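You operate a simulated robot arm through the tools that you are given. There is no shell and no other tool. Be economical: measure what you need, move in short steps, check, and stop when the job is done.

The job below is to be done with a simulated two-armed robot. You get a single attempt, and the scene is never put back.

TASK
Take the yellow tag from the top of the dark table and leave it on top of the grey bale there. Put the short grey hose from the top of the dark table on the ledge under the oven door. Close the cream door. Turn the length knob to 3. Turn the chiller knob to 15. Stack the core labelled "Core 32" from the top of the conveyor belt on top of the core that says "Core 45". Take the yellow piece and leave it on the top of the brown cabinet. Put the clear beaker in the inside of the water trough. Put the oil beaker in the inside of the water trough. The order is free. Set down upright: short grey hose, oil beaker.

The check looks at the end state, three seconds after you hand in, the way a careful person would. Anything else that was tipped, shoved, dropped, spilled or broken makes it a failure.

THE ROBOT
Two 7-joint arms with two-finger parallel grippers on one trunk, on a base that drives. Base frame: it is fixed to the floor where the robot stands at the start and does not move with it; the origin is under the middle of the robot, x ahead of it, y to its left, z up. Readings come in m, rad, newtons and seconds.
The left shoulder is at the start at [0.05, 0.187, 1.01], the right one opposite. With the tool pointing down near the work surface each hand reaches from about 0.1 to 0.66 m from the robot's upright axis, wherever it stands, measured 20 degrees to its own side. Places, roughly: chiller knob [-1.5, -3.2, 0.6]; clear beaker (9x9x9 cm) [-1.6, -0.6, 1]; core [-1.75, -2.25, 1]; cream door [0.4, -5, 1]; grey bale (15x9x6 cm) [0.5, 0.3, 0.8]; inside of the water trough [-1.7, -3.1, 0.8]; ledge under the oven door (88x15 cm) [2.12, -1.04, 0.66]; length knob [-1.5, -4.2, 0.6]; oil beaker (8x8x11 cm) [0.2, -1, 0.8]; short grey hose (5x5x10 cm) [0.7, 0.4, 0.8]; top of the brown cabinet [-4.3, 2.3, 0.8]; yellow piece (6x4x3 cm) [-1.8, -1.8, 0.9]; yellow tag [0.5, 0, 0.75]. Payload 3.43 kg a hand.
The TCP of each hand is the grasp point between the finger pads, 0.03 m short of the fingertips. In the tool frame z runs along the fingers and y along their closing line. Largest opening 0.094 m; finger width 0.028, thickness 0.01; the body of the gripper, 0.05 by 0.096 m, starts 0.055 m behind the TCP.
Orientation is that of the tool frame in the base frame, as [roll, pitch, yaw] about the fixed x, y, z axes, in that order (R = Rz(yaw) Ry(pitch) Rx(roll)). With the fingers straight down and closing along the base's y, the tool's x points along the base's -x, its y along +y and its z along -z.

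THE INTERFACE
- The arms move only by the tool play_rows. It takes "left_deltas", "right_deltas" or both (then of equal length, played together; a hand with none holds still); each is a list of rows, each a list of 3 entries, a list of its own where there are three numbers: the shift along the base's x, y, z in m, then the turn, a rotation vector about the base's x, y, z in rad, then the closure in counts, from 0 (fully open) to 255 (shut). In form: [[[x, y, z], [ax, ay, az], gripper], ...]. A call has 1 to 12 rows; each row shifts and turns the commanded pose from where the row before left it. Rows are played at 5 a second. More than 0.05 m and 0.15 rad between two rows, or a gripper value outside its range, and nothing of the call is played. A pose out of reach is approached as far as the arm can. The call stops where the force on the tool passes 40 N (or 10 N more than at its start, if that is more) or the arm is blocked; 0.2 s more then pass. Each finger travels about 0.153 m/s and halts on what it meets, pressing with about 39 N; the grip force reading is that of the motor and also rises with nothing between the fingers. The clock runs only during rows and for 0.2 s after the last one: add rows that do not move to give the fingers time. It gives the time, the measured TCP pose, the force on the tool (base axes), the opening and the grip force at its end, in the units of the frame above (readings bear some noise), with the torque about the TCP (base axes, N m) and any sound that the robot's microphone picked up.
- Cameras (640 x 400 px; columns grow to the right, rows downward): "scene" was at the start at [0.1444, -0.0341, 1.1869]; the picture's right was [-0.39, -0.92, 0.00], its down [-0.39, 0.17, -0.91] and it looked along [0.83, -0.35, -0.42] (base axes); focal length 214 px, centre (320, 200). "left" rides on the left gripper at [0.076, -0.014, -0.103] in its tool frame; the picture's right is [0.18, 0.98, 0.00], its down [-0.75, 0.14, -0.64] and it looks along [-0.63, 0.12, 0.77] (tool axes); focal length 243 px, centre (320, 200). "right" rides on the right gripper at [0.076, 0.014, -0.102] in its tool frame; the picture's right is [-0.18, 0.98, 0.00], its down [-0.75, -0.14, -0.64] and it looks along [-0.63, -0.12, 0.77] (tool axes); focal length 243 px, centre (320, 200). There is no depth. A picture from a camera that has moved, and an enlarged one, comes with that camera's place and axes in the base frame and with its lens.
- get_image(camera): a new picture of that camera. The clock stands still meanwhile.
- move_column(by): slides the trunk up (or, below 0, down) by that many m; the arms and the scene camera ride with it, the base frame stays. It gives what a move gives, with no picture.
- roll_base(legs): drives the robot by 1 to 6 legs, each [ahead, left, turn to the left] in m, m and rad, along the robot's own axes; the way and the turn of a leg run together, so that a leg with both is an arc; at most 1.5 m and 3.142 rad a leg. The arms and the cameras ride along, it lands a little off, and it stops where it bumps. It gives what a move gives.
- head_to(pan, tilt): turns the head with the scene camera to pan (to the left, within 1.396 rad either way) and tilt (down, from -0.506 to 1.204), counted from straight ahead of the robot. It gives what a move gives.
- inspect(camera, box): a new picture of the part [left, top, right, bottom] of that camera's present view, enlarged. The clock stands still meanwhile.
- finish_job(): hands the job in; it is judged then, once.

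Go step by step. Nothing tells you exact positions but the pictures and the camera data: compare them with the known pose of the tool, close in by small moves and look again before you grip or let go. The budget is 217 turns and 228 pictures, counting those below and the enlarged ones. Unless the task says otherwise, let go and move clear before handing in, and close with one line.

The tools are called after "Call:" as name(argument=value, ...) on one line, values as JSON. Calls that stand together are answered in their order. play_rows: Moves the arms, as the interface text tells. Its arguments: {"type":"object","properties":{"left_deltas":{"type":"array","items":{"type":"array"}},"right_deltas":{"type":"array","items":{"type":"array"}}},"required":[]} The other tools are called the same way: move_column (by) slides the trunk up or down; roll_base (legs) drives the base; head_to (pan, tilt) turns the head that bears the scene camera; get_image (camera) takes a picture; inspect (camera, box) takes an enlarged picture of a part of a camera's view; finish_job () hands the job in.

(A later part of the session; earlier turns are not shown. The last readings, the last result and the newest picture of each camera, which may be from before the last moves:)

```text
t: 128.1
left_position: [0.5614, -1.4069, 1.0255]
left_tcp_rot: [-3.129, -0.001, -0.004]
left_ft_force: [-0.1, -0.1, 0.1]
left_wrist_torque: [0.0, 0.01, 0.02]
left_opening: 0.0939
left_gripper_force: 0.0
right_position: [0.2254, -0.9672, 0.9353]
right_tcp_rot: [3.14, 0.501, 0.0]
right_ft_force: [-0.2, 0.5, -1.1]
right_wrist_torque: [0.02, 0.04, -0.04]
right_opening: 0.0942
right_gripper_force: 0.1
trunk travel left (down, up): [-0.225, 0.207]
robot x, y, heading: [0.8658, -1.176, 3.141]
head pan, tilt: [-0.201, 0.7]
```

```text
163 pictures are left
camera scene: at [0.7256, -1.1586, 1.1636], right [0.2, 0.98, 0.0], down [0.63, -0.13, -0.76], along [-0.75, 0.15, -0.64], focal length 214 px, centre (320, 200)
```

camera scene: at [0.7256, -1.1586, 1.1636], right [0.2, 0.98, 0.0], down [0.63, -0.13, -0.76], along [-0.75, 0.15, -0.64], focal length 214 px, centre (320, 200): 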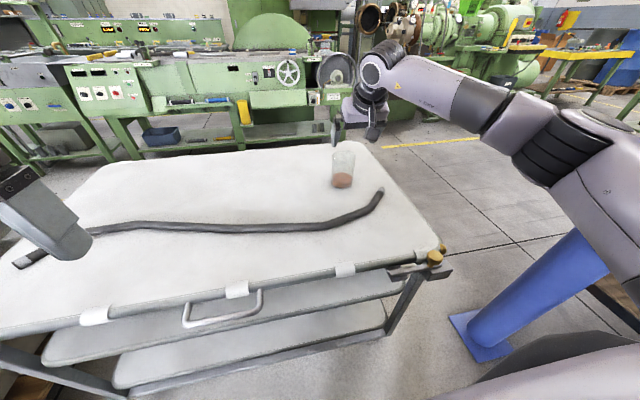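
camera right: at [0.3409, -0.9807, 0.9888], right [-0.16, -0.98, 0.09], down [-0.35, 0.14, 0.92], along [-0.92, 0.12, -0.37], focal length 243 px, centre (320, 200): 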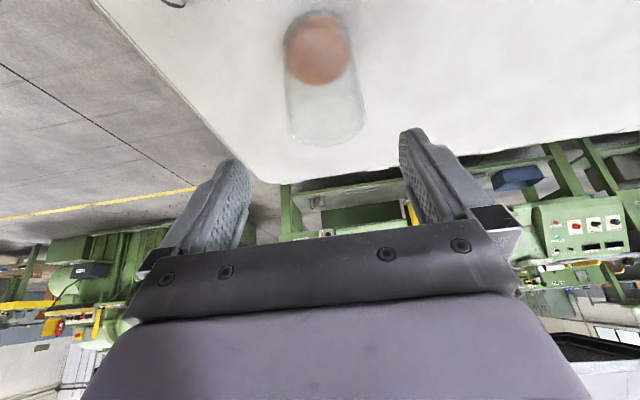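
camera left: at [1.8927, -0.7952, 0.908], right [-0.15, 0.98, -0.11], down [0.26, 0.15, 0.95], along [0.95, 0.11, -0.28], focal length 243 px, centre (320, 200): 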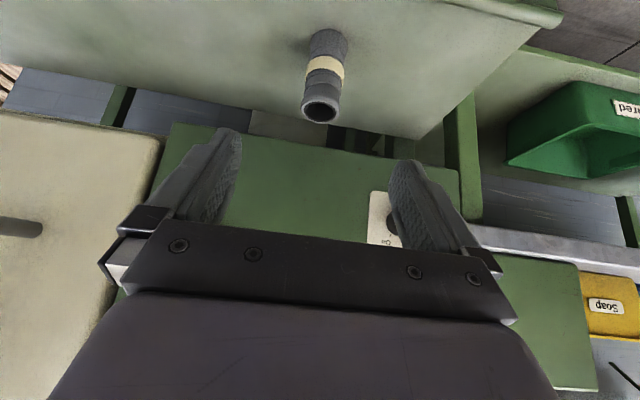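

I'll approach halfway along the fingers and check the side margins.

Call:
play_rows(right_deltas=[[[-0.015, -0.002, -0.03], [0, 0, 0], 0], [[-0.015, -0.001, -0.03], [0, 0, 0], 0], [[0, 0, 0], [0, 0, 0], 0]])

Call:
get_image(camera="right")

Call:
inspect(camera="scene", box=[280, 110, 420, 220])

```text
t: 128.9
left_position: [0.5608, -1.4059, 1.0258]
left_tcp_rot: [-3.127, -0.002, -0.006]
left_ft_force: [-1.0, -0.1, -0.3]
left_wrist_torque: [0.01, -0.03, 0.04]
left_opening: 0.094
left_gripper_force: 0.0
right_position: [0.195, -0.9716, 0.8747]
right_tcp_rot: [3.141, 0.501, -0.001]
right_ft_force: [0.3, 0.5, 0.0]
right_wrist_torque: [0.0, 0.0, 0.03]
right_opening: 0.0941
right_gripper_force: 0.0
trunk travel left (down, up): [-0.225, 0.207]
robot x, y, heading: [0.8609, -1.1778, 3.141]
head pan, tilt: [-0.201, 0.7]
```

```text
162 pictures are left
camera right: at [0.312, -0.985, 0.9295], right [-0.16, -0.98, 0.09], down [-0.35, 0.14, 0.92], along [-0.92, 0.12, -0.37], focal length 243 px, centre (320, 200)
```

right: 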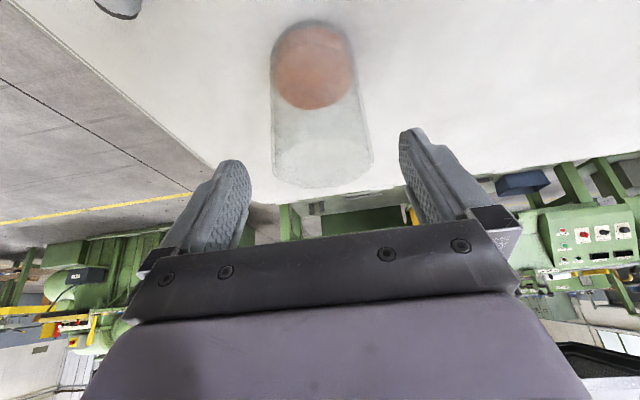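

```text
3.64 times, centred on (350, 165) of scene
camera zoom: at [0.7256, -1.1586, 1.1636], right [0.2, 0.98, 0.0], down [0.63, -0.13, -0.76], along [-0.75, 0.15, -0.64], focal length 780 px, centre (211, 327)
```

zoom: 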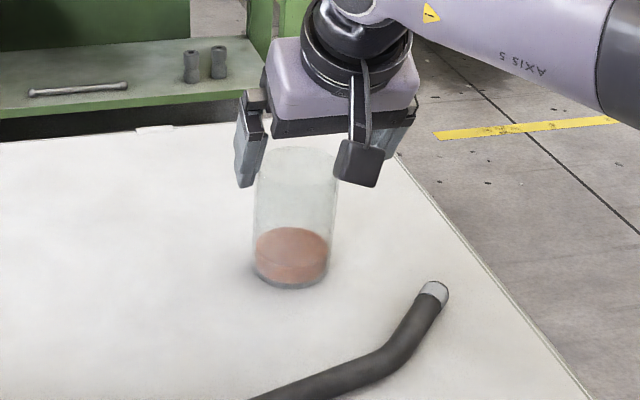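

The margins look even, so I'll continue to the grasp height and close softly.

Call:
play_rows(right_deltas=[[[-0.01, 0, -0.02], [0, 0, 0], 0], [[-0.01, 0, -0.02], [0, 0, 0], 0], [[-0.007, 0, -0.013], [0, 0, 0], 0], [[0, 0, 0], [0, 0, 0], 0]])

Call:
get_image(camera="right")

Call:
inspect(camera="scene", box=[280, 110, 420, 220])

```text
t: 129.9
left_position: [0.5609, -1.407, 1.0262]
left_tcp_rot: [-3.129, -0.002, -0.004]
left_ft_force: [0.6, 1.2, 1.3]
left_wrist_torque: [0.03, -0.01, -0.04]
left_opening: 0.094
left_gripper_force: 0.1
right_position: [0.1686, -0.9707, 0.8233]
right_tcp_rot: [-3.141, 0.5, -0.001]
right_ft_force: [-0.6, 0.6, 0.2]
right_wrist_torque: [0.03, -0.02, 0.03]
right_opening: 0.0939
right_gripper_force: 0.0
trunk travel left (down, up): [-0.225, 0.207]
robot x, y, heading: [0.8679, -1.1785, 3.142]
head pan, tilt: [-0.201, 0.7]
```

```text
160 pictures are left
camera right: at [0.2844, -0.9841, 0.8776], right [-0.16, -0.98, 0.09], down [-0.35, 0.14, 0.92], along [-0.92, 0.12, -0.37], focal length 243 px, centre (320, 200)
```

right: 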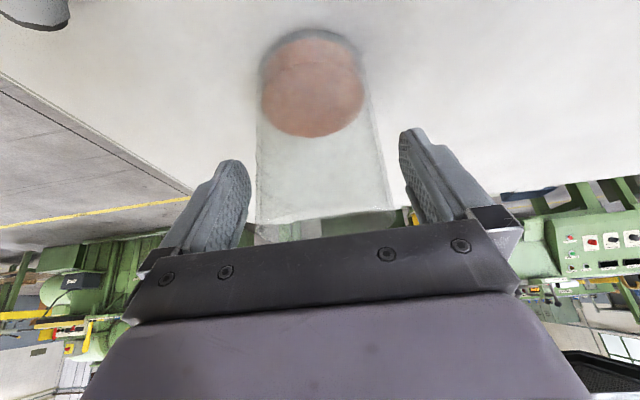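

```text
3.64 times, centred on (350, 165) of scene
camera zoom: at [0.7256, -1.1586, 1.1636], right [0.2, 0.98, 0.0], down [0.63, -0.13, -0.76], along [-0.75, 0.15, -0.64], focal length 780 px, centre (211, 327)
```

zoom: 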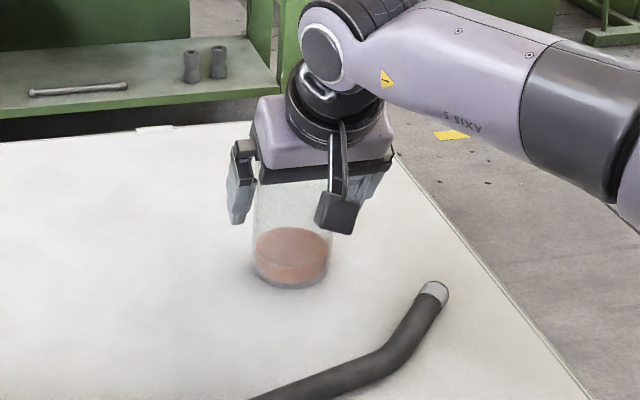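

The beaker sits between the pads; closing in stages.

Call:
play_rows(right_deltas=[[[0, 0, 0], [0, 0, 0], 35], [[0, 0, 0], [0, 0, 0], 60], [[0, 0, 0], [0, 0, 0], 80], [[0, 0, 0], [0, 0, 0], 80]])

Call:
get_image(camera="right")

```text
t: 130.9
left_position: [0.5615, -1.4052, 1.0253]
left_tcp_rot: [-3.128, 0.0, -0.006]
left_ft_force: [1.2, -0.1, 0.1]
left_wrist_torque: [-0.04, 0.0, 0.02]
left_opening: 0.0941
left_gripper_force: 0.1
right_position: [0.1681, -0.97, 0.8241]
right_tcp_rot: [-3.142, 0.5, 0.001]
right_ft_force: [0.6, 0.1, 0.7]
right_wrist_torque: [0.01, 0.02, 0.02]
right_opening: 0.0731
right_gripper_force: 39.1
trunk travel left (down, up): [-0.225, 0.207]
robot x, y, heading: [0.8679, -1.1758, 3.146]
head pan, tilt: [-0.201, 0.7]
```

```text
158 pictures are left
camera right: at [0.2845, -0.9843, 0.8779], right [-0.16, -0.98, 0.09], down [-0.35, 0.14, 0.92], along [-0.92, 0.12, -0.37], focal length 243 px, centre (320, 200)
```

right: 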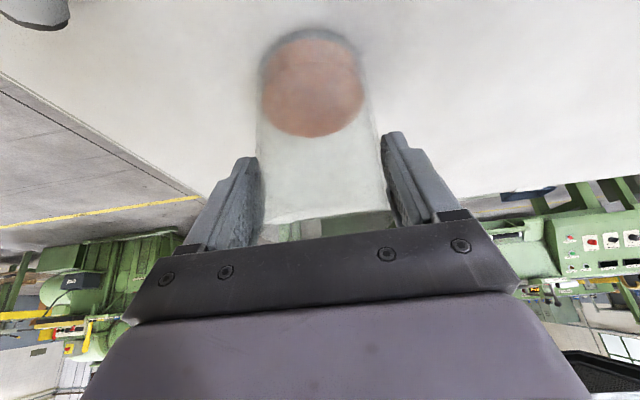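

Gripped at 0.073. I'll lift and draw it back smoothly.

Call:
play_rows(right_deltas=[[[0, 0, 0.01], [0, 0, 0], 80], [[0, 0, 0.02], [0, 0, 0], 80], [[0, 0, 0.03], [0, 0, 0], 80], [[0.01, 0, 0.03], [0, 0, 0], 80], [[0.03, 0, 0.03], [0, 0, 0], 80], [[0.035, 0, 0.01], [0, 0, 0], 80], [[0.035, 0, 0], [0, 0, 0], 80], [[0.035, 0, 0], [0, 0, 0], 80], [[0.035, 0, 0], [0, 0, 0], 80], [[0.035, 0, 0], [0, 0, 0], 80], [[0.03, 0, 0], [0, 0, 0], 80], [[0.02, 0, 0], [0, 0, 0], 80]])

Call:
get_image(camera="scene")

Call:
head_to(pan=0.9, tilt=0.4)

Call:
get_image(camera="scene")

```text
t: 133.5
left_position: [0.561, -1.4058, 1.026]
left_tcp_rot: [-3.129, -0.002, -0.005]
left_ft_force: [0.2, 0.5, 0.2]
left_wrist_torque: [-0.01, 0.04, -0.01]
left_opening: 0.094
left_gripper_force: 0.1
right_position: [0.4336, -0.9694, 0.9503]
right_tcp_rot: [-3.141, 0.502, -0.002]
right_ft_force: [0.0, 0.4, -0.5]
right_wrist_torque: [0.02, 0.0, -0.01]
right_opening: 0.0727
right_gripper_force: 39.2
trunk travel left (down, up): [-0.225, 0.207]
robot x, y, heading: [0.8666, -1.177, 3.143]
head pan, tilt: [-0.201, 0.7]
```

```text
157 pictures are left
camera scene: at [0.7255, -1.1585, 1.1636], right [0.2, 0.98, 0.0], down [0.63, -0.13, -0.76], along [-0.75, 0.15, -0.64], focal length 214 px, centre (320, 200)
```

scene: 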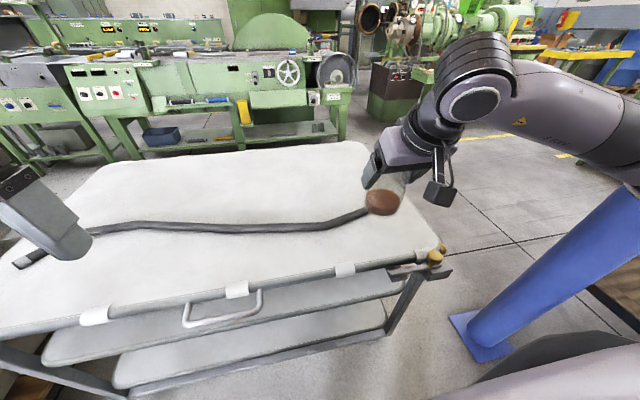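

```text
t: 134.8
left_position: [0.561, -1.4066, 1.0259]
left_tcp_rot: [-3.128, -0.002, -0.005]
left_ft_force: [-0.3, 0.0, -0.2]
left_wrist_torque: [0.02, 0.02, 0.01]
left_opening: 0.0938
left_gripper_force: 0.1
right_position: [0.4326, -0.9693, 0.9507]
right_tcp_rot: [-3.141, 0.498, 0.001]
right_ft_force: [0.0, -0.1, -1.3]
right_wrist_torque: [-0.02, -0.03, -0.02]
right_opening: 0.0728
right_gripper_force: 38.8
trunk travel left (down, up): [-0.225, 0.207]
robot x, y, heading: [0.8646, -1.176, 3.141]
head pan, tilt: [0.901, 0.4]
```

```text
156 pictures are left
camera scene: at [0.7511, -1.248, 1.1904], right [-0.78, 0.62, 0.0], down [0.24, 0.3, -0.92], along [-0.57, -0.72, -0.39], focal length 214 px, centre (320, 200)
```

scene: 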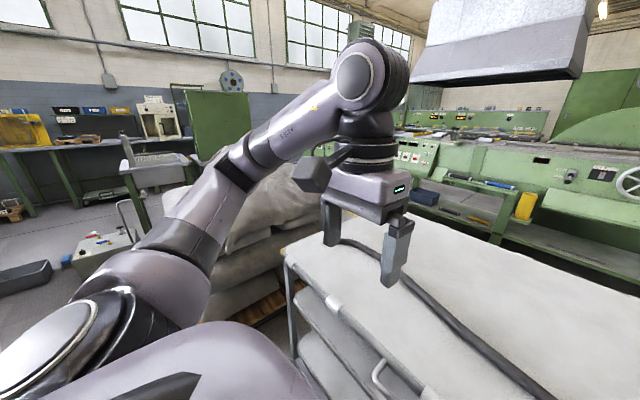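

The beaker is held and level. Sacks flank the trolley, so I'll back off, turn to face −y, and see whether a way round that side exists.

Call:
roll_base(legs=[[-0.45, 0, 0], [0, 0, 1.5708]])

Call:
head_to(pan=-0.15, tilt=0.35)

Call:
get_image(camera="scene")

```text
t: 141.3
left_position: [1.526, -1.4919, 1.0258]
left_tcp_rot: [-3.128, -0.002, 1.544]
left_ft_force: [0.1, 0.0, -0.6]
left_wrist_torque: [-0.03, -0.03, 0.04]
left_opening: 0.094
left_gripper_force: 0.2
right_position: [1.0874, -1.6098, 0.9506]
right_tcp_rot: [3.14, 0.498, 1.552]
right_ft_force: [-1.1, -0.9, -1.5]
right_wrist_torque: [0.0, 0.01, -0.04]
right_opening: 0.0727
right_gripper_force: 39.7
trunk travel left (down, up): [-0.225, 0.207]
robot x, y, heading: [1.301, -1.1802, -1.59]
head pan, tilt: [0.901, 0.4]
```

```text
t: 142.6
left_position: [1.526, -1.4909, 1.0253]
left_tcp_rot: [-3.127, -0.001, 1.545]
left_ft_force: [-0.7, 0.4, -0.2]
left_wrist_torque: [0.01, -0.01, 0.02]
left_opening: 0.0939
left_gripper_force: 0.0
right_position: [1.0876, -1.6101, 0.9506]
right_tcp_rot: [-3.141, 0.497, 1.55]
right_ft_force: [-0.4, 0.0, -1.1]
right_wrist_torque: [0.01, -0.03, -0.01]
right_opening: 0.0724
right_gripper_force: 39.5
trunk travel left (down, up): [-0.225, 0.207]
robot x, y, heading: [1.3014, -1.1849, -1.592]
head pan, tilt: [-0.15, 0.351]
```

```text
155 pictures are left
camera scene: at [1.2876, -1.3289, 1.195], right [-0.99, 0.17, 0.0], down [0.06, 0.34, -0.94], along [-0.16, -0.93, -0.34], focal length 214 px, centre (320, 200)
```

scene: 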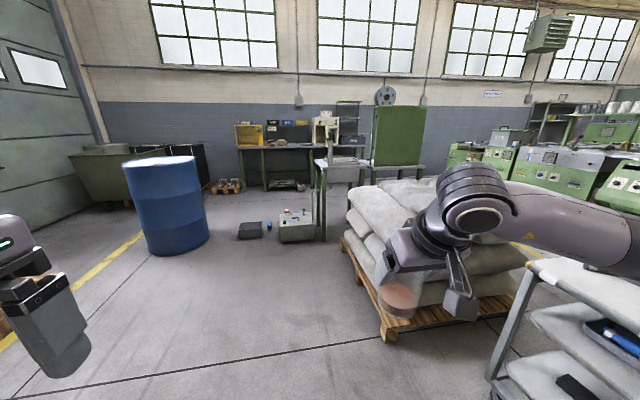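

Sacks and a bench block that side, so I'll take the known way back round the dark table: face the wall, then strafe left along the aisle.

Call:
roll_base(legs=[[0, 0, 1.59], [0.1, 1.3, 0], [0, 1.3, 0]])

Call:
head_to(pan=0.0, tilt=0.5)

Call:
get_image(camera="scene")

```text
t: 169.0
left_position: [1.73, 1.6063, 1.0265]
left_tcp_rot: [-3.128, -0.002, 3.126]
left_ft_force: [0.4, 0.0, -0.5]
left_wrist_torque: [0.01, 0.02, 0.03]
left_opening: 0.0941
left_gripper_force: 0.1
right_position: [1.8547, 1.169, 0.9508]
right_tcp_rot: [3.141, 0.499, 3.132]
right_ft_force: [0.3, 0.1, -1.4]
right_wrist_torque: [-0.03, 0.05, -0.02]
right_opening: 0.0722
right_gripper_force: 39.1
trunk travel left (down, up): [-0.225, 0.207]
robot x, y, heading: [1.4196, 1.3815, -0.017]
head pan, tilt: [-0.15, 0.351]
```

```text
t: 169.7
left_position: [1.7296, 1.6072, 1.0263]
left_tcp_rot: [-3.128, -0.002, 3.126]
left_ft_force: [0.3, 0.8, 0.4]
left_wrist_torque: [-0.02, -0.01, 0.0]
left_opening: 0.094
left_gripper_force: 0.1
right_position: [1.8548, 1.1694, 0.9507]
right_tcp_rot: [3.141, 0.499, 3.131]
right_ft_force: [-0.2, 0.4, -0.9]
right_wrist_torque: [0.01, 0.03, 0.0]
right_opening: 0.0721
right_gripper_force: 39.8
trunk travel left (down, up): [-0.225, 0.207]
robot x, y, heading: [1.424, 1.3832, -0.008]
head pan, tilt: [0.0, 0.499]
```

```text
154 pictures are left
camera scene: at [1.5734, 1.3812, 1.1814], right [-0.01, -1.0, 0.0], down [-0.48, 0.01, -0.88], along [0.88, -0.01, -0.48], focal length 214 px, centre (320, 200)
```

scene: 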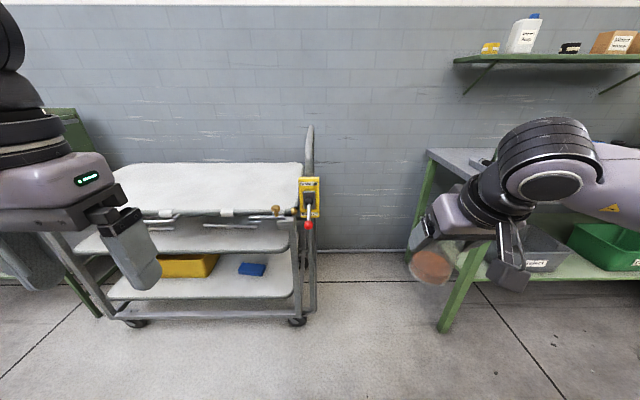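

Clear. Now I'll turn to face −y and strafe right through the gap.

Call:
roll_base(legs=[[0, 0, -1.563], [-0.06, -0.6, 0], [0, -1.3, 0]])

Call:
head_to(pan=0.0, tilt=0.35)

Call:
get_image(camera="scene")

```text
t: 190.3
left_position: [-0.2266, 1.066, 1.027]
left_tcp_rot: [-3.127, 0.0, 1.609]
left_ft_force: [0.1, 0.0, 0.4]
left_wrist_torque: [-0.04, -0.01, -0.02]
left_opening: 0.0943
left_gripper_force: 0.1
right_position: [-0.6567, 0.9191, 0.9506]
right_tcp_rot: [-3.141, 0.499, 1.615]
right_ft_force: [-0.5, 0.7, -1.5]
right_wrist_torque: [0.04, 0.04, -0.01]
right_opening: 0.072
right_gripper_force: 39.2
trunk travel left (down, up): [-0.225, 0.207]
robot x, y, heading: [-0.4672, 1.3583, -1.524]
head pan, tilt: [0.0, 0.499]
```

```text
t: 191.0
left_position: [-0.2267, 1.0657, 1.026]
left_tcp_rot: [-3.127, -0.002, 1.61]
left_ft_force: [0.6, 0.5, 0.6]
left_wrist_torque: [0.0, 0.01, 0.01]
left_opening: 0.0938
left_gripper_force: 0.0
right_position: [-0.6583, 0.9188, 0.9504]
right_tcp_rot: [-3.141, 0.5, 1.616]
right_ft_force: [-0.5, 0.1, -1.3]
right_wrist_torque: [-0.01, 0.04, -0.01]
right_opening: 0.0719
right_gripper_force: 39.0
trunk travel left (down, up): [-0.225, 0.207]
robot x, y, heading: [-0.466, 1.3642, -1.529]
head pan, tilt: [0.0, 0.351]
```

```text
153 pictures are left
camera scene: at [-0.4617, 1.2112, 1.1949], right [-1.0, -0.04, 0.0], down [-0.02, 0.34, -0.94], along [0.04, -0.94, -0.34], focal length 214 px, centre (320, 200)
```

scene: 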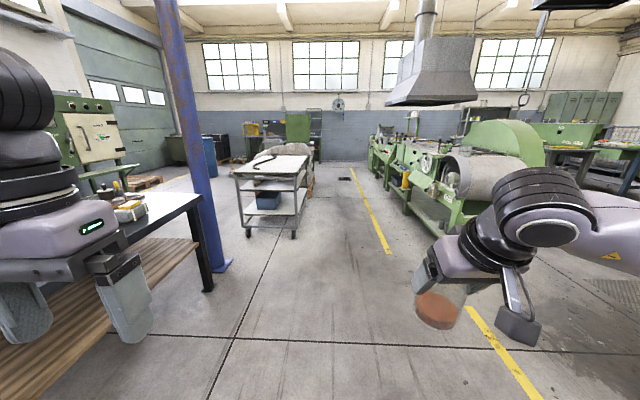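

The aisle ahead is clear. I'll drive along −y towards the trough, keeping off the trolley.

Call:
roll_base(legs=[[0, 0, -0.042], [0.6, -0.25, 0], [1.4, 0, 0], [1.4, 0, 0]])

Call:
head_to(pan=-0.7, tilt=0.4)

Call:
get_image(camera="scene")

```text
t: 208.2
left_position: [-0.4224, -2.3311, 1.0265]
left_tcp_rot: [-3.128, -0.002, 1.613]
left_ft_force: [-0.3, 0.2, 0.1]
left_wrist_torque: [0.0, 0.02, -0.02]
left_opening: 0.0939
left_gripper_force: 0.0
right_position: [-0.8519, -2.4799, 0.9512]
right_tcp_rot: [-3.142, 0.499, 1.619]
right_ft_force: [-0.3, 0.6, -1.4]
right_wrist_torque: [0.05, -0.02, -0.01]
right_opening: 0.0718
right_gripper_force: 39.6
trunk travel left (down, up): [-0.225, 0.207]
robot x, y, heading: [-0.6633, -2.0383, -1.522]
head pan, tilt: [0.0, 0.351]
```

```text
t: 209.3
left_position: [-0.4227, -2.3317, 1.0266]
left_tcp_rot: [-3.127, -0.001, 1.611]
left_ft_force: [1.4, 0.1, -0.5]
left_wrist_torque: [-0.04, 0.03, 0.03]
left_opening: 0.0942
left_gripper_force: 0.1
right_position: [-0.8516, -2.4799, 0.9502]
right_tcp_rot: [3.141, 0.5, 1.617]
right_ft_force: [-0.4, -0.2, -0.9]
right_wrist_torque: [0.01, 0.01, -0.03]
right_opening: 0.072
right_gripper_force: 39.4
trunk travel left (down, up): [-0.225, 0.207]
robot x, y, heading: [-0.6654, -2.037, -1.525]
head pan, tilt: [-0.7, 0.4]
```

```text
152 pictures are left
camera scene: at [-0.7177, -2.1673, 1.1905], right [-0.79, 0.61, 0.0], down [0.24, 0.31, -0.92], along [-0.56, -0.73, -0.39], focal length 214 px, centre (320, 200)
```

scene: 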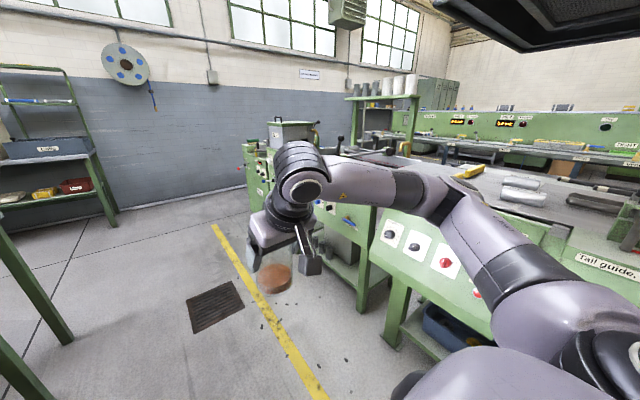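

The conveyor line is on the right with knob panels. I'll move on to about y −2.8 and turn to face it.

Call:
roll_base(legs=[[0.75, 0, 0], [0, 0, -1.617]])

Call:
head_to(pan=0.25, tilt=0.45)

Call:
get_image(camera="scene")

```text
t: 217.1
left_position: [-0.9361, -3.0209, 1.0263]
left_tcp_rot: [-3.128, -0.003, 0.023]
left_ft_force: [0.5, -0.3, 0.6]
left_wrist_torque: [-0.02, -0.01, -0.03]
left_opening: 0.0943
left_gripper_force: 0.2
right_position: [-1.0755, -2.5872, 0.9497]
right_tcp_rot: [3.141, 0.499, 0.027]
right_ft_force: [-0.5, 0.9, -1.0]
right_wrist_torque: [0.0, 0.02, -0.01]
right_opening: 0.0723
right_gripper_force: 39.0
trunk travel left (down, up): [-0.225, 0.207]
robot x, y, heading: [-0.6338, -2.7852, -3.113]
head pan, tilt: [-0.7, 0.4]
```

```text
t: 218.4
left_position: [-0.9335, -3.0189, 1.0267]
left_tcp_rot: [-3.128, -0.001, 0.022]
left_ft_force: [0.1, 0.1, 0.0]
left_wrist_torque: [0.02, 0.01, -0.01]
left_opening: 0.0937
left_gripper_force: 0.0
right_position: [-1.0732, -2.5873, 0.9508]
right_tcp_rot: [-3.141, 0.499, 0.028]
right_ft_force: [-0.2, 0.3, -0.8]
right_wrist_torque: [-0.01, 0.0, -0.01]
right_opening: 0.0719
right_gripper_force: 38.7
trunk travel left (down, up): [-0.225, 0.207]
robot x, y, heading: [-0.6333, -2.7831, -3.118]
head pan, tilt: [0.25, 0.45]
```

```text
151 pictures are left
camera scene: at [-0.7822, -2.807, 1.1858], right [-0.27, 0.96, 0.0], down [0.42, 0.12, -0.9], along [-0.87, -0.25, -0.44], focal length 214 px, centre (320, 200)
```

scene: 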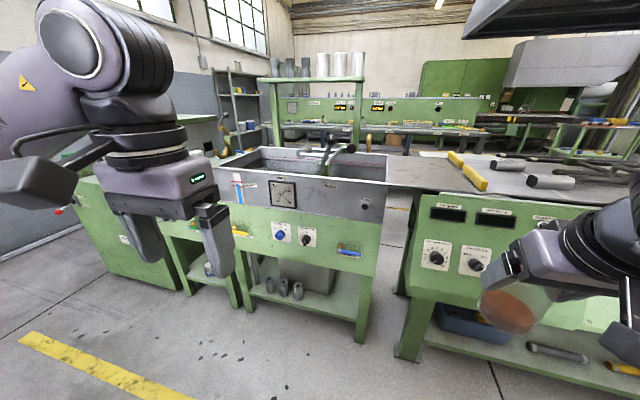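

The trough is ahead, slightly left. I'll enlarge it.

Call:
inspect(camera="scene", box=[200, 110, 420, 270])

```text
2.50 times, centred on (310, 190) of scene
camera zoom: at [-0.7822, -2.807, 1.1858], right [-0.27, 0.96, 0.0], down [0.42, 0.12, -0.9], along [-0.87, -0.25, -0.44], focal length 536 px, centre (345, 225)
```

zoom: 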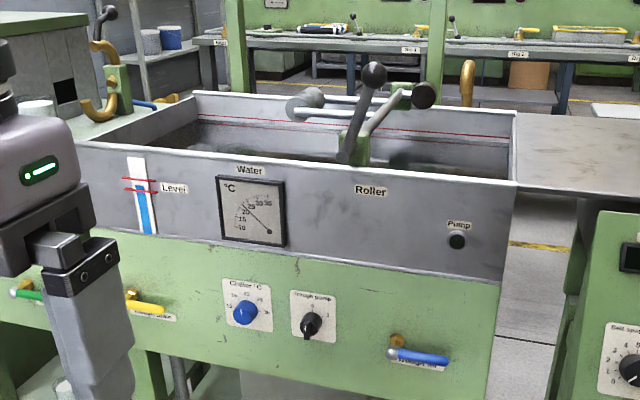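

The trough spans roughly x −1.5…−1.93, y −3.48…−2.77, rim z≈0.92, with a roller lever in the middle. I'll raise the beaker above the rim first and then drive closer to see inside.

Call:
play_rows(right_deltas=[[[0.01, 0, 0.03], [0, 0, 0], 80], [[0.01, 0, 0.04], [0, 0, 0], 80], [[0.01, 0, 0.04], [0, 0, 0], 80], [[0, 0, 0], [0, 0, 0], 80]])

Call:
roll_base(legs=[[0.3, 0.55, -0.02]])

Call:
head_to(pan=-0.2, tilt=0.6)

Call:
get_image(camera="scene")

```text
t: 219.4
left_position: [-0.9351, -3.0193, 1.0245]
left_tcp_rot: [-3.128, 0.0, 0.023]
left_ft_force: [0.9, 0.4, 0.0]
left_wrist_torque: [0.04, 0.01, 0.01]
left_opening: 0.094
left_gripper_force: 0.1
right_position: [-1.0444, -2.5899, 1.0609]
right_tcp_rot: [-3.142, 0.499, 0.032]
right_ft_force: [-0.8, 0.3, -2.0]
right_wrist_torque: [0.02, -0.01, 0.02]
right_opening: 0.0723
right_gripper_force: 38.9
trunk travel left (down, up): [-0.225, 0.207]
robot x, y, heading: [-0.6377, -2.7891, -3.117]
head pan, tilt: [0.25, 0.45]
```

```text
t: 224.6
left_position: [-1.224, -3.5612, 1.027]
left_tcp_rot: [-3.127, -0.002, 0.004]
left_ft_force: [0.0, 0.2, 1.2]
left_wrist_torque: [0.02, -0.01, -0.01]
left_opening: 0.0939
left_gripper_force: 0.0
right_position: [-1.3257, -3.13, 1.0607]
right_tcp_rot: [-3.141, 0.499, 0.009]
right_ft_force: [-0.2, 0.4, -2.0]
right_wrist_torque: [0.0, 0.0, 0.05]
right_opening: 0.0718
right_gripper_force: 38.9
trunk travel left (down, up): [-0.225, 0.207]
robot x, y, heading: [-0.9241, -3.3315, -3.136]
head pan, tilt: [0.25, 0.45]
```

```text
t: 225.5
left_position: [-1.2238, -3.562, 1.0255]
left_tcp_rot: [-3.128, -0.001, 0.004]
left_ft_force: [0.2, 0.2, 0.5]
left_wrist_torque: [0.03, 0.0, 0.03]
left_opening: 0.0938
left_gripper_force: 0.0
right_position: [-1.3254, -3.1294, 1.06]
right_tcp_rot: [3.141, 0.499, 0.009]
right_ft_force: [0.1, -0.8, -1.2]
right_wrist_torque: [0.01, -0.02, 0.01]
right_opening: 0.0719
right_gripper_force: 38.9
trunk travel left (down, up): [-0.225, 0.207]
robot x, y, heading: [-0.9182, -3.3303, -3.131]
head pan, tilt: [-0.201, 0.6]
```

```text
149 pictures are left
camera scene: at [-1.0653, -3.3122, 1.1722], right [0.19, 0.98, 0.0], down [0.55, -0.11, -0.83], along [-0.81, 0.16, -0.56], focal length 214 px, centre (320, 200)
```

scene: 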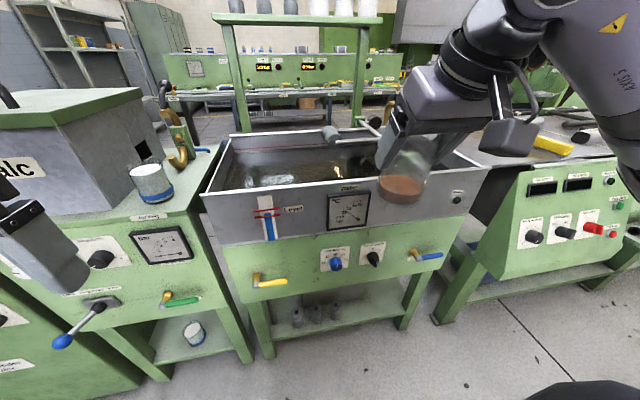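

Call:
inspect(camera="scene", box=[190, 110, 400, 260])

Call:
get_image(camera="right")

```text
2.67 times, centred on (295, 185) of scene
camera zoom: at [-1.0653, -3.3122, 1.1722], right [0.19, 0.98, 0.0], down [0.55, -0.11, -0.83], along [-0.81, 0.16, -0.56], focal length 572 px, centre (387, 240)
```

zoom: 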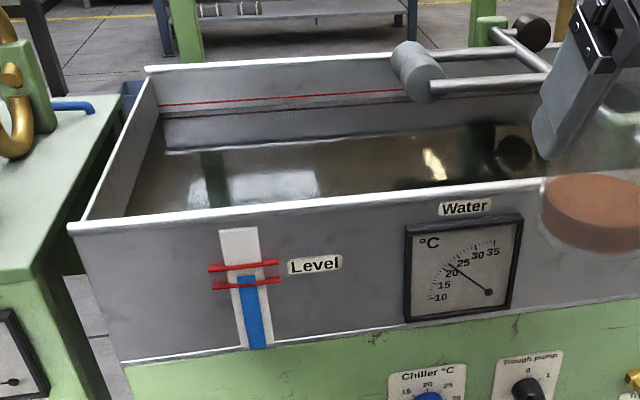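

```text
147 pictures are left
camera right: at [-1.2084, -3.1423, 1.1141], right [-0.15, -0.98, 0.09], down [-0.36, 0.14, 0.92], along [-0.92, 0.11, -0.37], focal length 243 px, centre (320, 200)
```

right: 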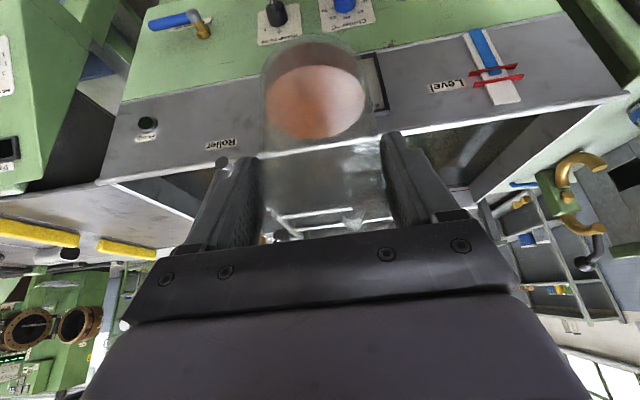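

The left part of the trough is open, with water at about z 0.79. I'll draw the left hand back, drive in closer, and line up the right hand with [−1.71, −3.25].

Call:
play_rows(left_deltas=[[[0.03, 0.01, 0.02], [0, 0, 0], 0], [[0.03, 0.01, 0.02], [0, 0, 0], 0], [[0.03, 0.01, 0.02], [0, 0, 0], 0]])

Call:
roll_base(legs=[[0.17, 0.09, -0.01]])

Call:
get_image(camera="scene")

```text
t: 226.3
left_position: [-1.135, -3.5324, 1.0846]
left_tcp_rot: [-3.13, -0.002, 0.004]
left_ft_force: [-0.9, 0.1, 0.5]
left_wrist_torque: [0.0, -0.01, 0.0]
left_opening: 0.094
left_gripper_force: 0.1
right_position: [-1.3258, -3.1299, 1.0608]
right_tcp_rot: [-3.141, 0.5, 0.009]
right_ft_force: [0.3, -0.6, -1.9]
right_wrist_torque: [-0.01, 0.01, -0.03]
right_opening: 0.0718
right_gripper_force: 38.9
trunk travel left (down, up): [-0.225, 0.207]
robot x, y, heading: [-0.9214, -3.3292, -3.136]
head pan, tilt: [-0.201, 0.6]
```

```text
t: 227.9
left_position: [-1.3099, -3.6188, 1.0846]
left_tcp_rot: [-3.128, -0.002, -0.004]
left_ft_force: [0.0, -0.3, 0.0]
left_wrist_torque: [-0.01, -0.02, -0.02]
left_opening: 0.0938
left_gripper_force: 0.1
right_position: [-1.4973, -3.2141, 1.061]
right_tcp_rot: [3.141, 0.499, 0.0]
right_ft_force: [-0.4, 0.5, -2.0]
right_wrist_torque: [0.0, -0.01, -0.01]
right_opening: 0.0721
right_gripper_force: 39.6
trunk travel left (down, up): [-0.225, 0.207]
robot x, y, heading: [-1.0917, -3.4184, 3.143]
head pan, tilt: [-0.201, 0.6]
```

```text
146 pictures are left
camera scene: at [-1.2387, -3.3995, 1.1722], right [0.2, 0.98, 0.0], down [0.55, -0.11, -0.82], along [-0.81, 0.16, -0.57], focal length 214 px, centre (320, 200)
```

scene: 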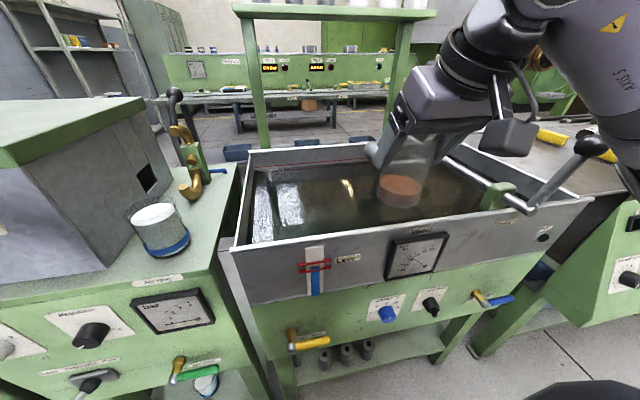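

I'll move the beaker over the open water near [−1.71, −3.28] and lower it part way.

Call:
play_rows(right_deltas=[[[-0.036, -0.011, 0], [0, 0, 0], 80], [[-0.036, -0.011, 0], [0, 0, 0], 80], [[-0.036, -0.011, 0], [0, 0, 0], 80], [[-0.036, -0.011, 0], [0, 0, 0], 80], [[-0.036, -0.011, 0], [0, 0, 0], 80], [[-0.033, -0.011, 0], [0, 0, 0], 80], [[0, 0, -0.035], [0, 0, 0], 80], [[0, 0, -0.035], [0, 0, 0], 80], [[0, 0, -0.035], [0, 0, 0], 80], [[0, 0, -0.025], [0, 0, 0], 80], [[0, 0, 0], [0, 0, 0], 80]])

Call:
get_image(camera="scene")

Call:
get_image(camera="right")

```text
t: 230.3
left_position: [-1.3106, -3.619, 1.0847]
left_tcp_rot: [-3.127, -0.003, -0.006]
left_ft_force: [0.5, -0.2, 0.5]
left_wrist_torque: [-0.03, -0.06, 0.0]
left_opening: 0.094
left_gripper_force: 0.0
right_position: [-1.7079, -3.2807, 0.9321]
right_tcp_rot: [-3.141, 0.496, 0.0]
right_ft_force: [-0.2, -0.4, -0.8]
right_wrist_torque: [0.0, 0.0, -0.02]
right_opening: 0.0722
right_gripper_force: 39.1
trunk travel left (down, up): [-0.225, 0.207]
robot x, y, heading: [-1.0957, -3.4198, 3.146]
head pan, tilt: [-0.201, 0.6]
```

```text
145 pictures are left
camera scene: at [-1.2384, -3.3994, 1.1722], right [0.2, 0.98, 0.0], down [0.55, -0.11, -0.82], along [-0.81, 0.16, -0.57], focal length 214 px, centre (320, 200)
```

scene: 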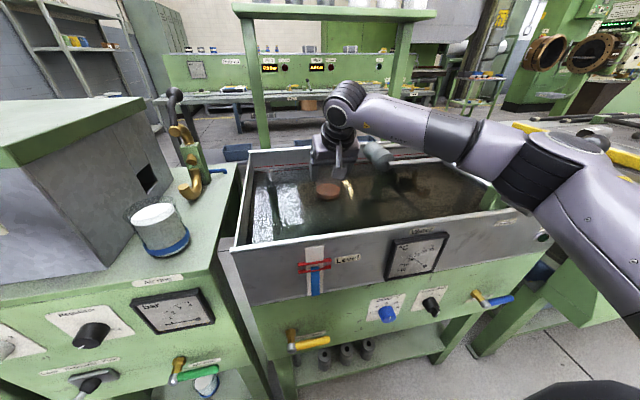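

```text
144 pictures are left
camera right: at [-1.5912, -3.2948, 0.9852], right [-0.16, -0.98, 0.09], down [-0.35, 0.14, 0.92], along [-0.92, 0.12, -0.37], focal length 243 px, centre (320, 200)
```

right: 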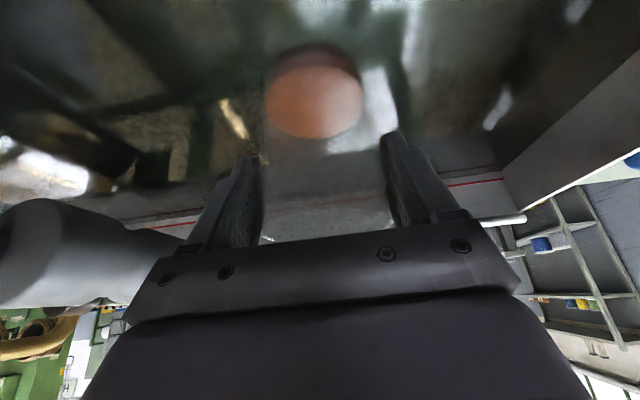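

Good clearance on all sides. Lowering slowly to contact.

Call:
play_rows(right_deltas=[[[0, 0, -0.02], [0, 0, 0], 80], [[0, 0, -0.02], [0, 0, 0], 80], [[0, 0, -0.015], [0, 0, 0], 80], [[0, 0, -0.01], [0, 0, 0], 80], [[0, 0, -0.005], [0, 0, 0], 80], [[0, 0, 0], [0, 0, 0], 80]])

Call:
inspect(camera="scene", box=[260, 110, 420, 230])

Call:
get_image(camera="right")

```text
t: 231.7
left_position: [-1.3095, -3.6196, 1.0848]
left_tcp_rot: [-3.126, -0.002, -0.006]
left_ft_force: [-0.1, 0.9, 0.0]
left_wrist_torque: [0.0, -0.01, -0.04]
left_opening: 0.0939
left_gripper_force: 0.1
right_position: [-1.7097, -3.282, 0.8601]
right_tcp_rot: [3.141, 0.5, 0.0]
right_ft_force: [0.4, -0.7, -1.4]
right_wrist_torque: [0.0, -0.02, 0.02]
right_opening: 0.0718
right_gripper_force: 39.2
trunk travel left (down, up): [-0.225, 0.207]
robot x, y, heading: [-1.0967, -3.4219, 3.14]
head pan, tilt: [-0.201, 0.6]
```

```text
3.33 times, centred on (340, 170) of scene
camera zoom: at [-1.2384, -3.3994, 1.1722], right [0.2, 0.98, 0.0], down [0.55, -0.11, -0.82], along [-0.81, 0.16, -0.57], focal length 715 px, centre (253, 300)
```

zoom: 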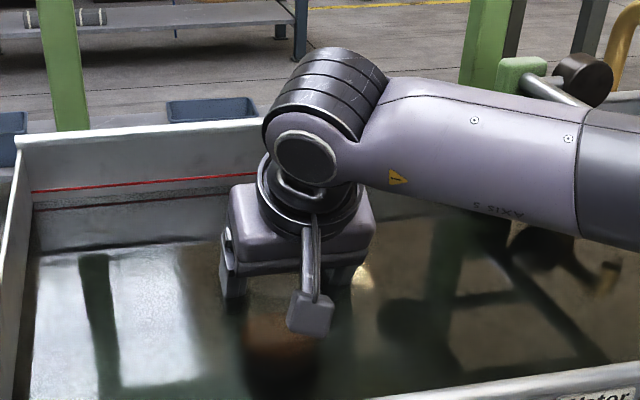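

```text
142 pictures are left
camera right: at [-1.593, -3.2946, 0.9136], right [-0.16, -0.98, 0.09], down [-0.35, 0.14, 0.92], along [-0.92, 0.12, -0.37], focal length 243 px, centre (320, 200)
```

right: 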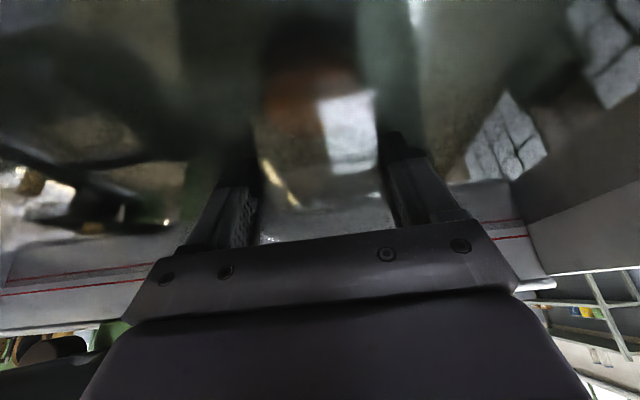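

The fingers have entered the water surface with no bottom contact yet. Continuing in small steps.

Call:
play_rows(right_deltas=[[[0, 0, -0.005], [0, 0, 0], 80], [[0, 0, -0.005], [0, 0, 0], 80], [[0, 0, -0.004], [0, 0, 0], 80], [[0, 0, -0.004], [0, 0, 0], 80], [[0, 0, -0.004], [0, 0, 0], 80], [[0, 0, 0], [0, 0, 0], 80]])

```text
t: 233.1
left_position: [-1.3069, -3.6197, 1.0853]
left_tcp_rot: [-3.125, 0.002, -0.004]
left_ft_force: [0.0, 0.2, 0.2]
left_wrist_torque: [-0.03, 0.0, 0.02]
left_opening: 0.0943
left_gripper_force: 0.1
right_position: [-1.7102, -3.2836, 0.8478]
right_tcp_rot: [3.137, 0.514, -0.003]
right_ft_force: [-0.8, -2.5, 33.4]
right_wrist_torque: [0.17, 0.29, 0.07]
right_opening: 0.0723
right_gripper_force: 39.3
trunk travel left (down, up): [-0.225, 0.207]
robot x, y, heading: [-1.0941, -3.4195, -3.141]
head pan, tilt: [-0.201, 0.6]
```

It rests on the bottom at about TCP z 0.85. I'll ease the pressure off, open, and withdraw along the fingers.

Call:
play_rows(right_deltas=[[[0, 0, 0.005], [0, 0, 0], 80], [[0, 0, 0.004], [0, 0, 0], 80], [[0, 0, 0], [0, 0, 0], 80]])

```text
t: 233.9
left_position: [-1.3089, -3.62, 1.0856]
left_tcp_rot: [-3.129, -0.003, -0.006]
left_ft_force: [-0.1, -0.1, -0.1]
left_wrist_torque: [0.0, -0.01, -0.02]
left_opening: 0.094
left_gripper_force: 0.0
right_position: [-1.7092, -3.2811, 0.8477]
right_tcp_rot: [3.141, 0.499, 0.0]
right_ft_force: [-2.9, -2.7, 11.1]
right_wrist_torque: [-0.27, 0.67, 0.16]
right_opening: 0.0722
right_gripper_force: 39.5
trunk travel left (down, up): [-0.225, 0.207]
robot x, y, heading: [-1.0939, -3.418, 3.146]
head pan, tilt: [-0.201, 0.6]
```

Call:
play_rows(right_deltas=[[[0, 0, 0.001], [0, 0, 0], 80], [[0, 0, 0], [0, 0, 0], 45], [[0, 0, 0], [0, 0, 0], 20], [[0, 0, 0], [0, 0, 0], 0], [[0, 0, 0], [0, 0, 0], 0], [[0.007, 0, 0.013], [0, 0, 0], 0], [[0.014, 0, 0.026], [0, 0, 0], 0], [[0.014, 0, 0.026], [0, 0, 0], 0], [[0.014, 0, 0.04], [0, 0, 0], 0], [[0.014, 0, 0.04], [0, 0, 0], 0], [[0.01, 0, 0.04], [0, 0, 0], 0]])

Call:
inspect(camera="scene", box=[230, 110, 420, 250])

Call:
get_image(camera="right")

```text
t: 236.3
left_position: [-1.3095, -3.618, 1.0842]
left_tcp_rot: [-3.128, 0.0, -0.007]
left_ft_force: [-0.2, 0.5, -0.3]
left_wrist_torque: [0.02, 0.01, -0.03]
left_opening: 0.094
left_gripper_force: 0.0
right_position: [-1.6392, -3.2832, 1.0355]
right_tcp_rot: [3.141, 0.5, 0.003]
right_ft_force: [-0.4, -0.3, 0.2]
right_wrist_torque: [0.0, 0.02, -0.01]
right_opening: 0.0938
right_gripper_force: 0.1
trunk travel left (down, up): [-0.225, 0.207]
robot x, y, heading: [-1.093, -3.4165, -3.147]
head pan, tilt: [-0.201, 0.6]
```

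```text
2.86 times, centred on (325, 180) of scene
camera zoom: at [-1.2381, -3.3996, 1.1722], right [0.2, 0.98, 0.0], down [0.55, -0.11, -0.83], along [-0.81, 0.16, -0.56], focal length 613 px, centre (306, 257)
```

zoom: 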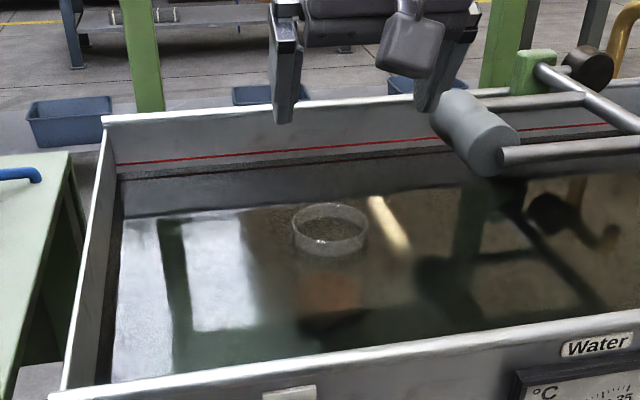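

```text
140 pictures are left
camera right: at [-1.5215, -3.2963, 1.0887], right [-0.16, -0.98, 0.09], down [-0.35, 0.14, 0.92], along [-0.92, 0.12, -0.37], focal length 243 px, centre (320, 200)
```

right: 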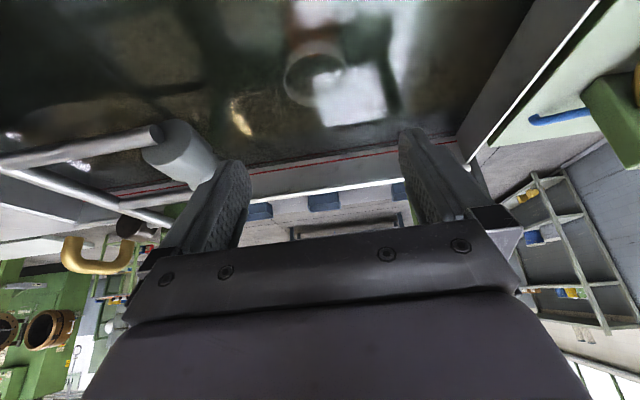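

The oil beaker stands upright in the trough. Next is the chiller knob: I'll retract, back off a little, and look at the panel.

Call:
play_rows(right_deltas=[[[0.04, 0, 0.01], [0, 0, 0], 0], [[0.04, 0, 0.01], [0, 0, 0], 0], [[0.04, 0, 0.01], [0, 0, 0], 0], [[0.04, 0, 0], [0, 0, 0], 0], [[0.04, 0.01, 0], [0, 0, 0], 0], [[0.04, 0.01, 0], [0, 0, 0], 0]])

Call:
roll_base(legs=[[-0.2, 0, 0]])

Call:
head_to(pan=-0.3, tilt=0.75)

Call:
get_image(camera="scene")

```text
t: 237.7
left_position: [-1.3095, -3.6191, 1.0851]
left_tcp_rot: [-3.129, -0.001, -0.006]
left_ft_force: [0.4, -0.3, 0.4]
left_wrist_torque: [0.0, -0.03, -0.01]
left_opening: 0.0938
left_gripper_force: 0.1
right_position: [-1.3981, -3.2636, 1.0609]
right_tcp_rot: [-3.141, 0.499, 0.0]
right_ft_force: [-0.5, 0.5, 0.0]
right_wrist_torque: [-0.02, 0.04, 0.0]
right_opening: 0.0939
right_gripper_force: 0.0
trunk travel left (down, up): [-0.225, 0.207]
robot x, y, heading: [-1.0979, -3.4197, -3.137]
head pan, tilt: [-0.201, 0.6]
```

```text
t: 239.3
left_position: [-1.1112, -3.6196, 1.0858]
left_tcp_rot: [-3.127, -0.002, -0.004]
left_ft_force: [-0.7, -0.2, 0.8]
left_wrist_torque: [0.01, -0.01, -0.01]
left_opening: 0.0939
left_gripper_force: 0.0
right_position: [-1.2003, -3.2646, 1.0626]
right_tcp_rot: [3.141, 0.5, 0.005]
right_ft_force: [0.3, 0.8, 0.2]
right_wrist_torque: [0.0, 0.04, 0.01]
right_opening: 0.0943
right_gripper_force: 0.1
trunk travel left (down, up): [-0.225, 0.207]
robot x, y, heading: [-0.8975, -3.4198, -3.142]
head pan, tilt: [-0.201, 0.6]
```

```text
t: 240.0
left_position: [-1.1116, -3.6195, 1.0856]
left_tcp_rot: [-3.127, -0.002, -0.003]
left_ft_force: [0.4, -0.2, -0.6]
left_wrist_torque: [-0.05, -0.01, -0.04]
left_opening: 0.094
left_gripper_force: 0.0
right_position: [-1.2006, -3.2642, 1.061]
right_tcp_rot: [-3.141, 0.5, 0.004]
right_ft_force: [-0.1, -0.3, 0.3]
right_wrist_torque: [0.0, 0.01, 0.03]
right_opening: 0.094
right_gripper_force: 0.0
trunk travel left (down, up): [-0.225, 0.207]
robot x, y, heading: [-0.8967, -3.42, -3.142]
head pan, tilt: [-0.3, 0.75]
```

```text
139 pictures are left
camera scene: at [-1.0335, -3.3926, 1.1594], right [0.29, 0.96, 0.0], down [0.65, -0.2, -0.73], along [-0.7, 0.21, -0.68], focal length 214 px, centre (320, 200)
```

scene: 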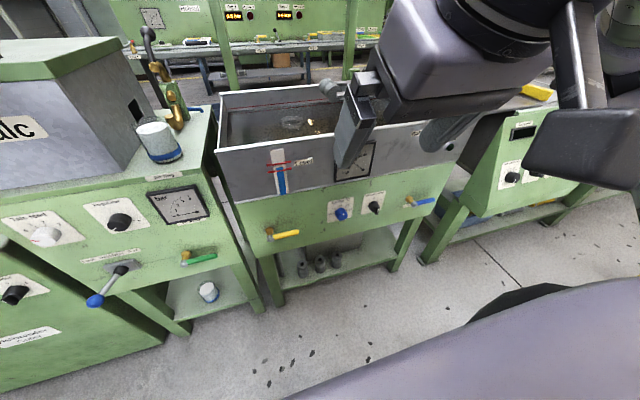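

Call:
inspect(camera="scene", box=[300, 180, 400, 240])

Call:
inspect(camera="scene", box=[0, 170, 260, 320])

```text
6.40 times, centred on (350, 210) of scene
camera zoom: at [-1.0335, -3.3926, 1.1594], right [0.29, 0.96, 0.0], down [0.65, -0.2, -0.73], along [-0.7, 0.21, -0.68], focal length 1373 px, centre (128, 136)
```

zoom: 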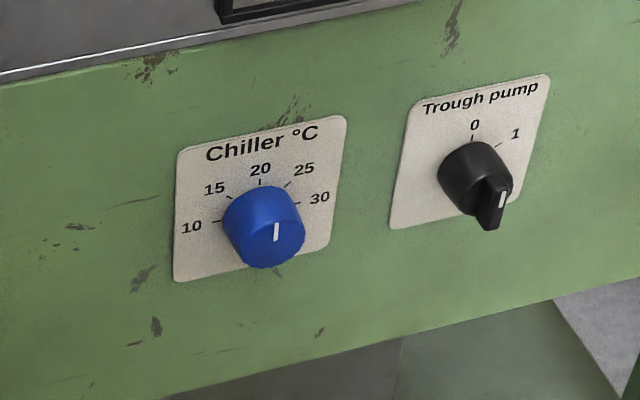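

```text
2.46 times, centred on (130, 245) of scene
camera zoom: at [-1.0335, -3.3926, 1.1594], right [0.29, 0.96, 0.0], down [0.65, -0.2, -0.73], along [-0.7, 0.21, -0.68], focal length 528 px, centre (788, 89)
```

zoom: 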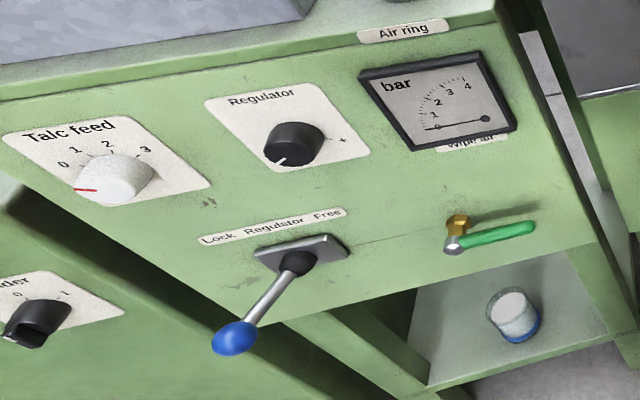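

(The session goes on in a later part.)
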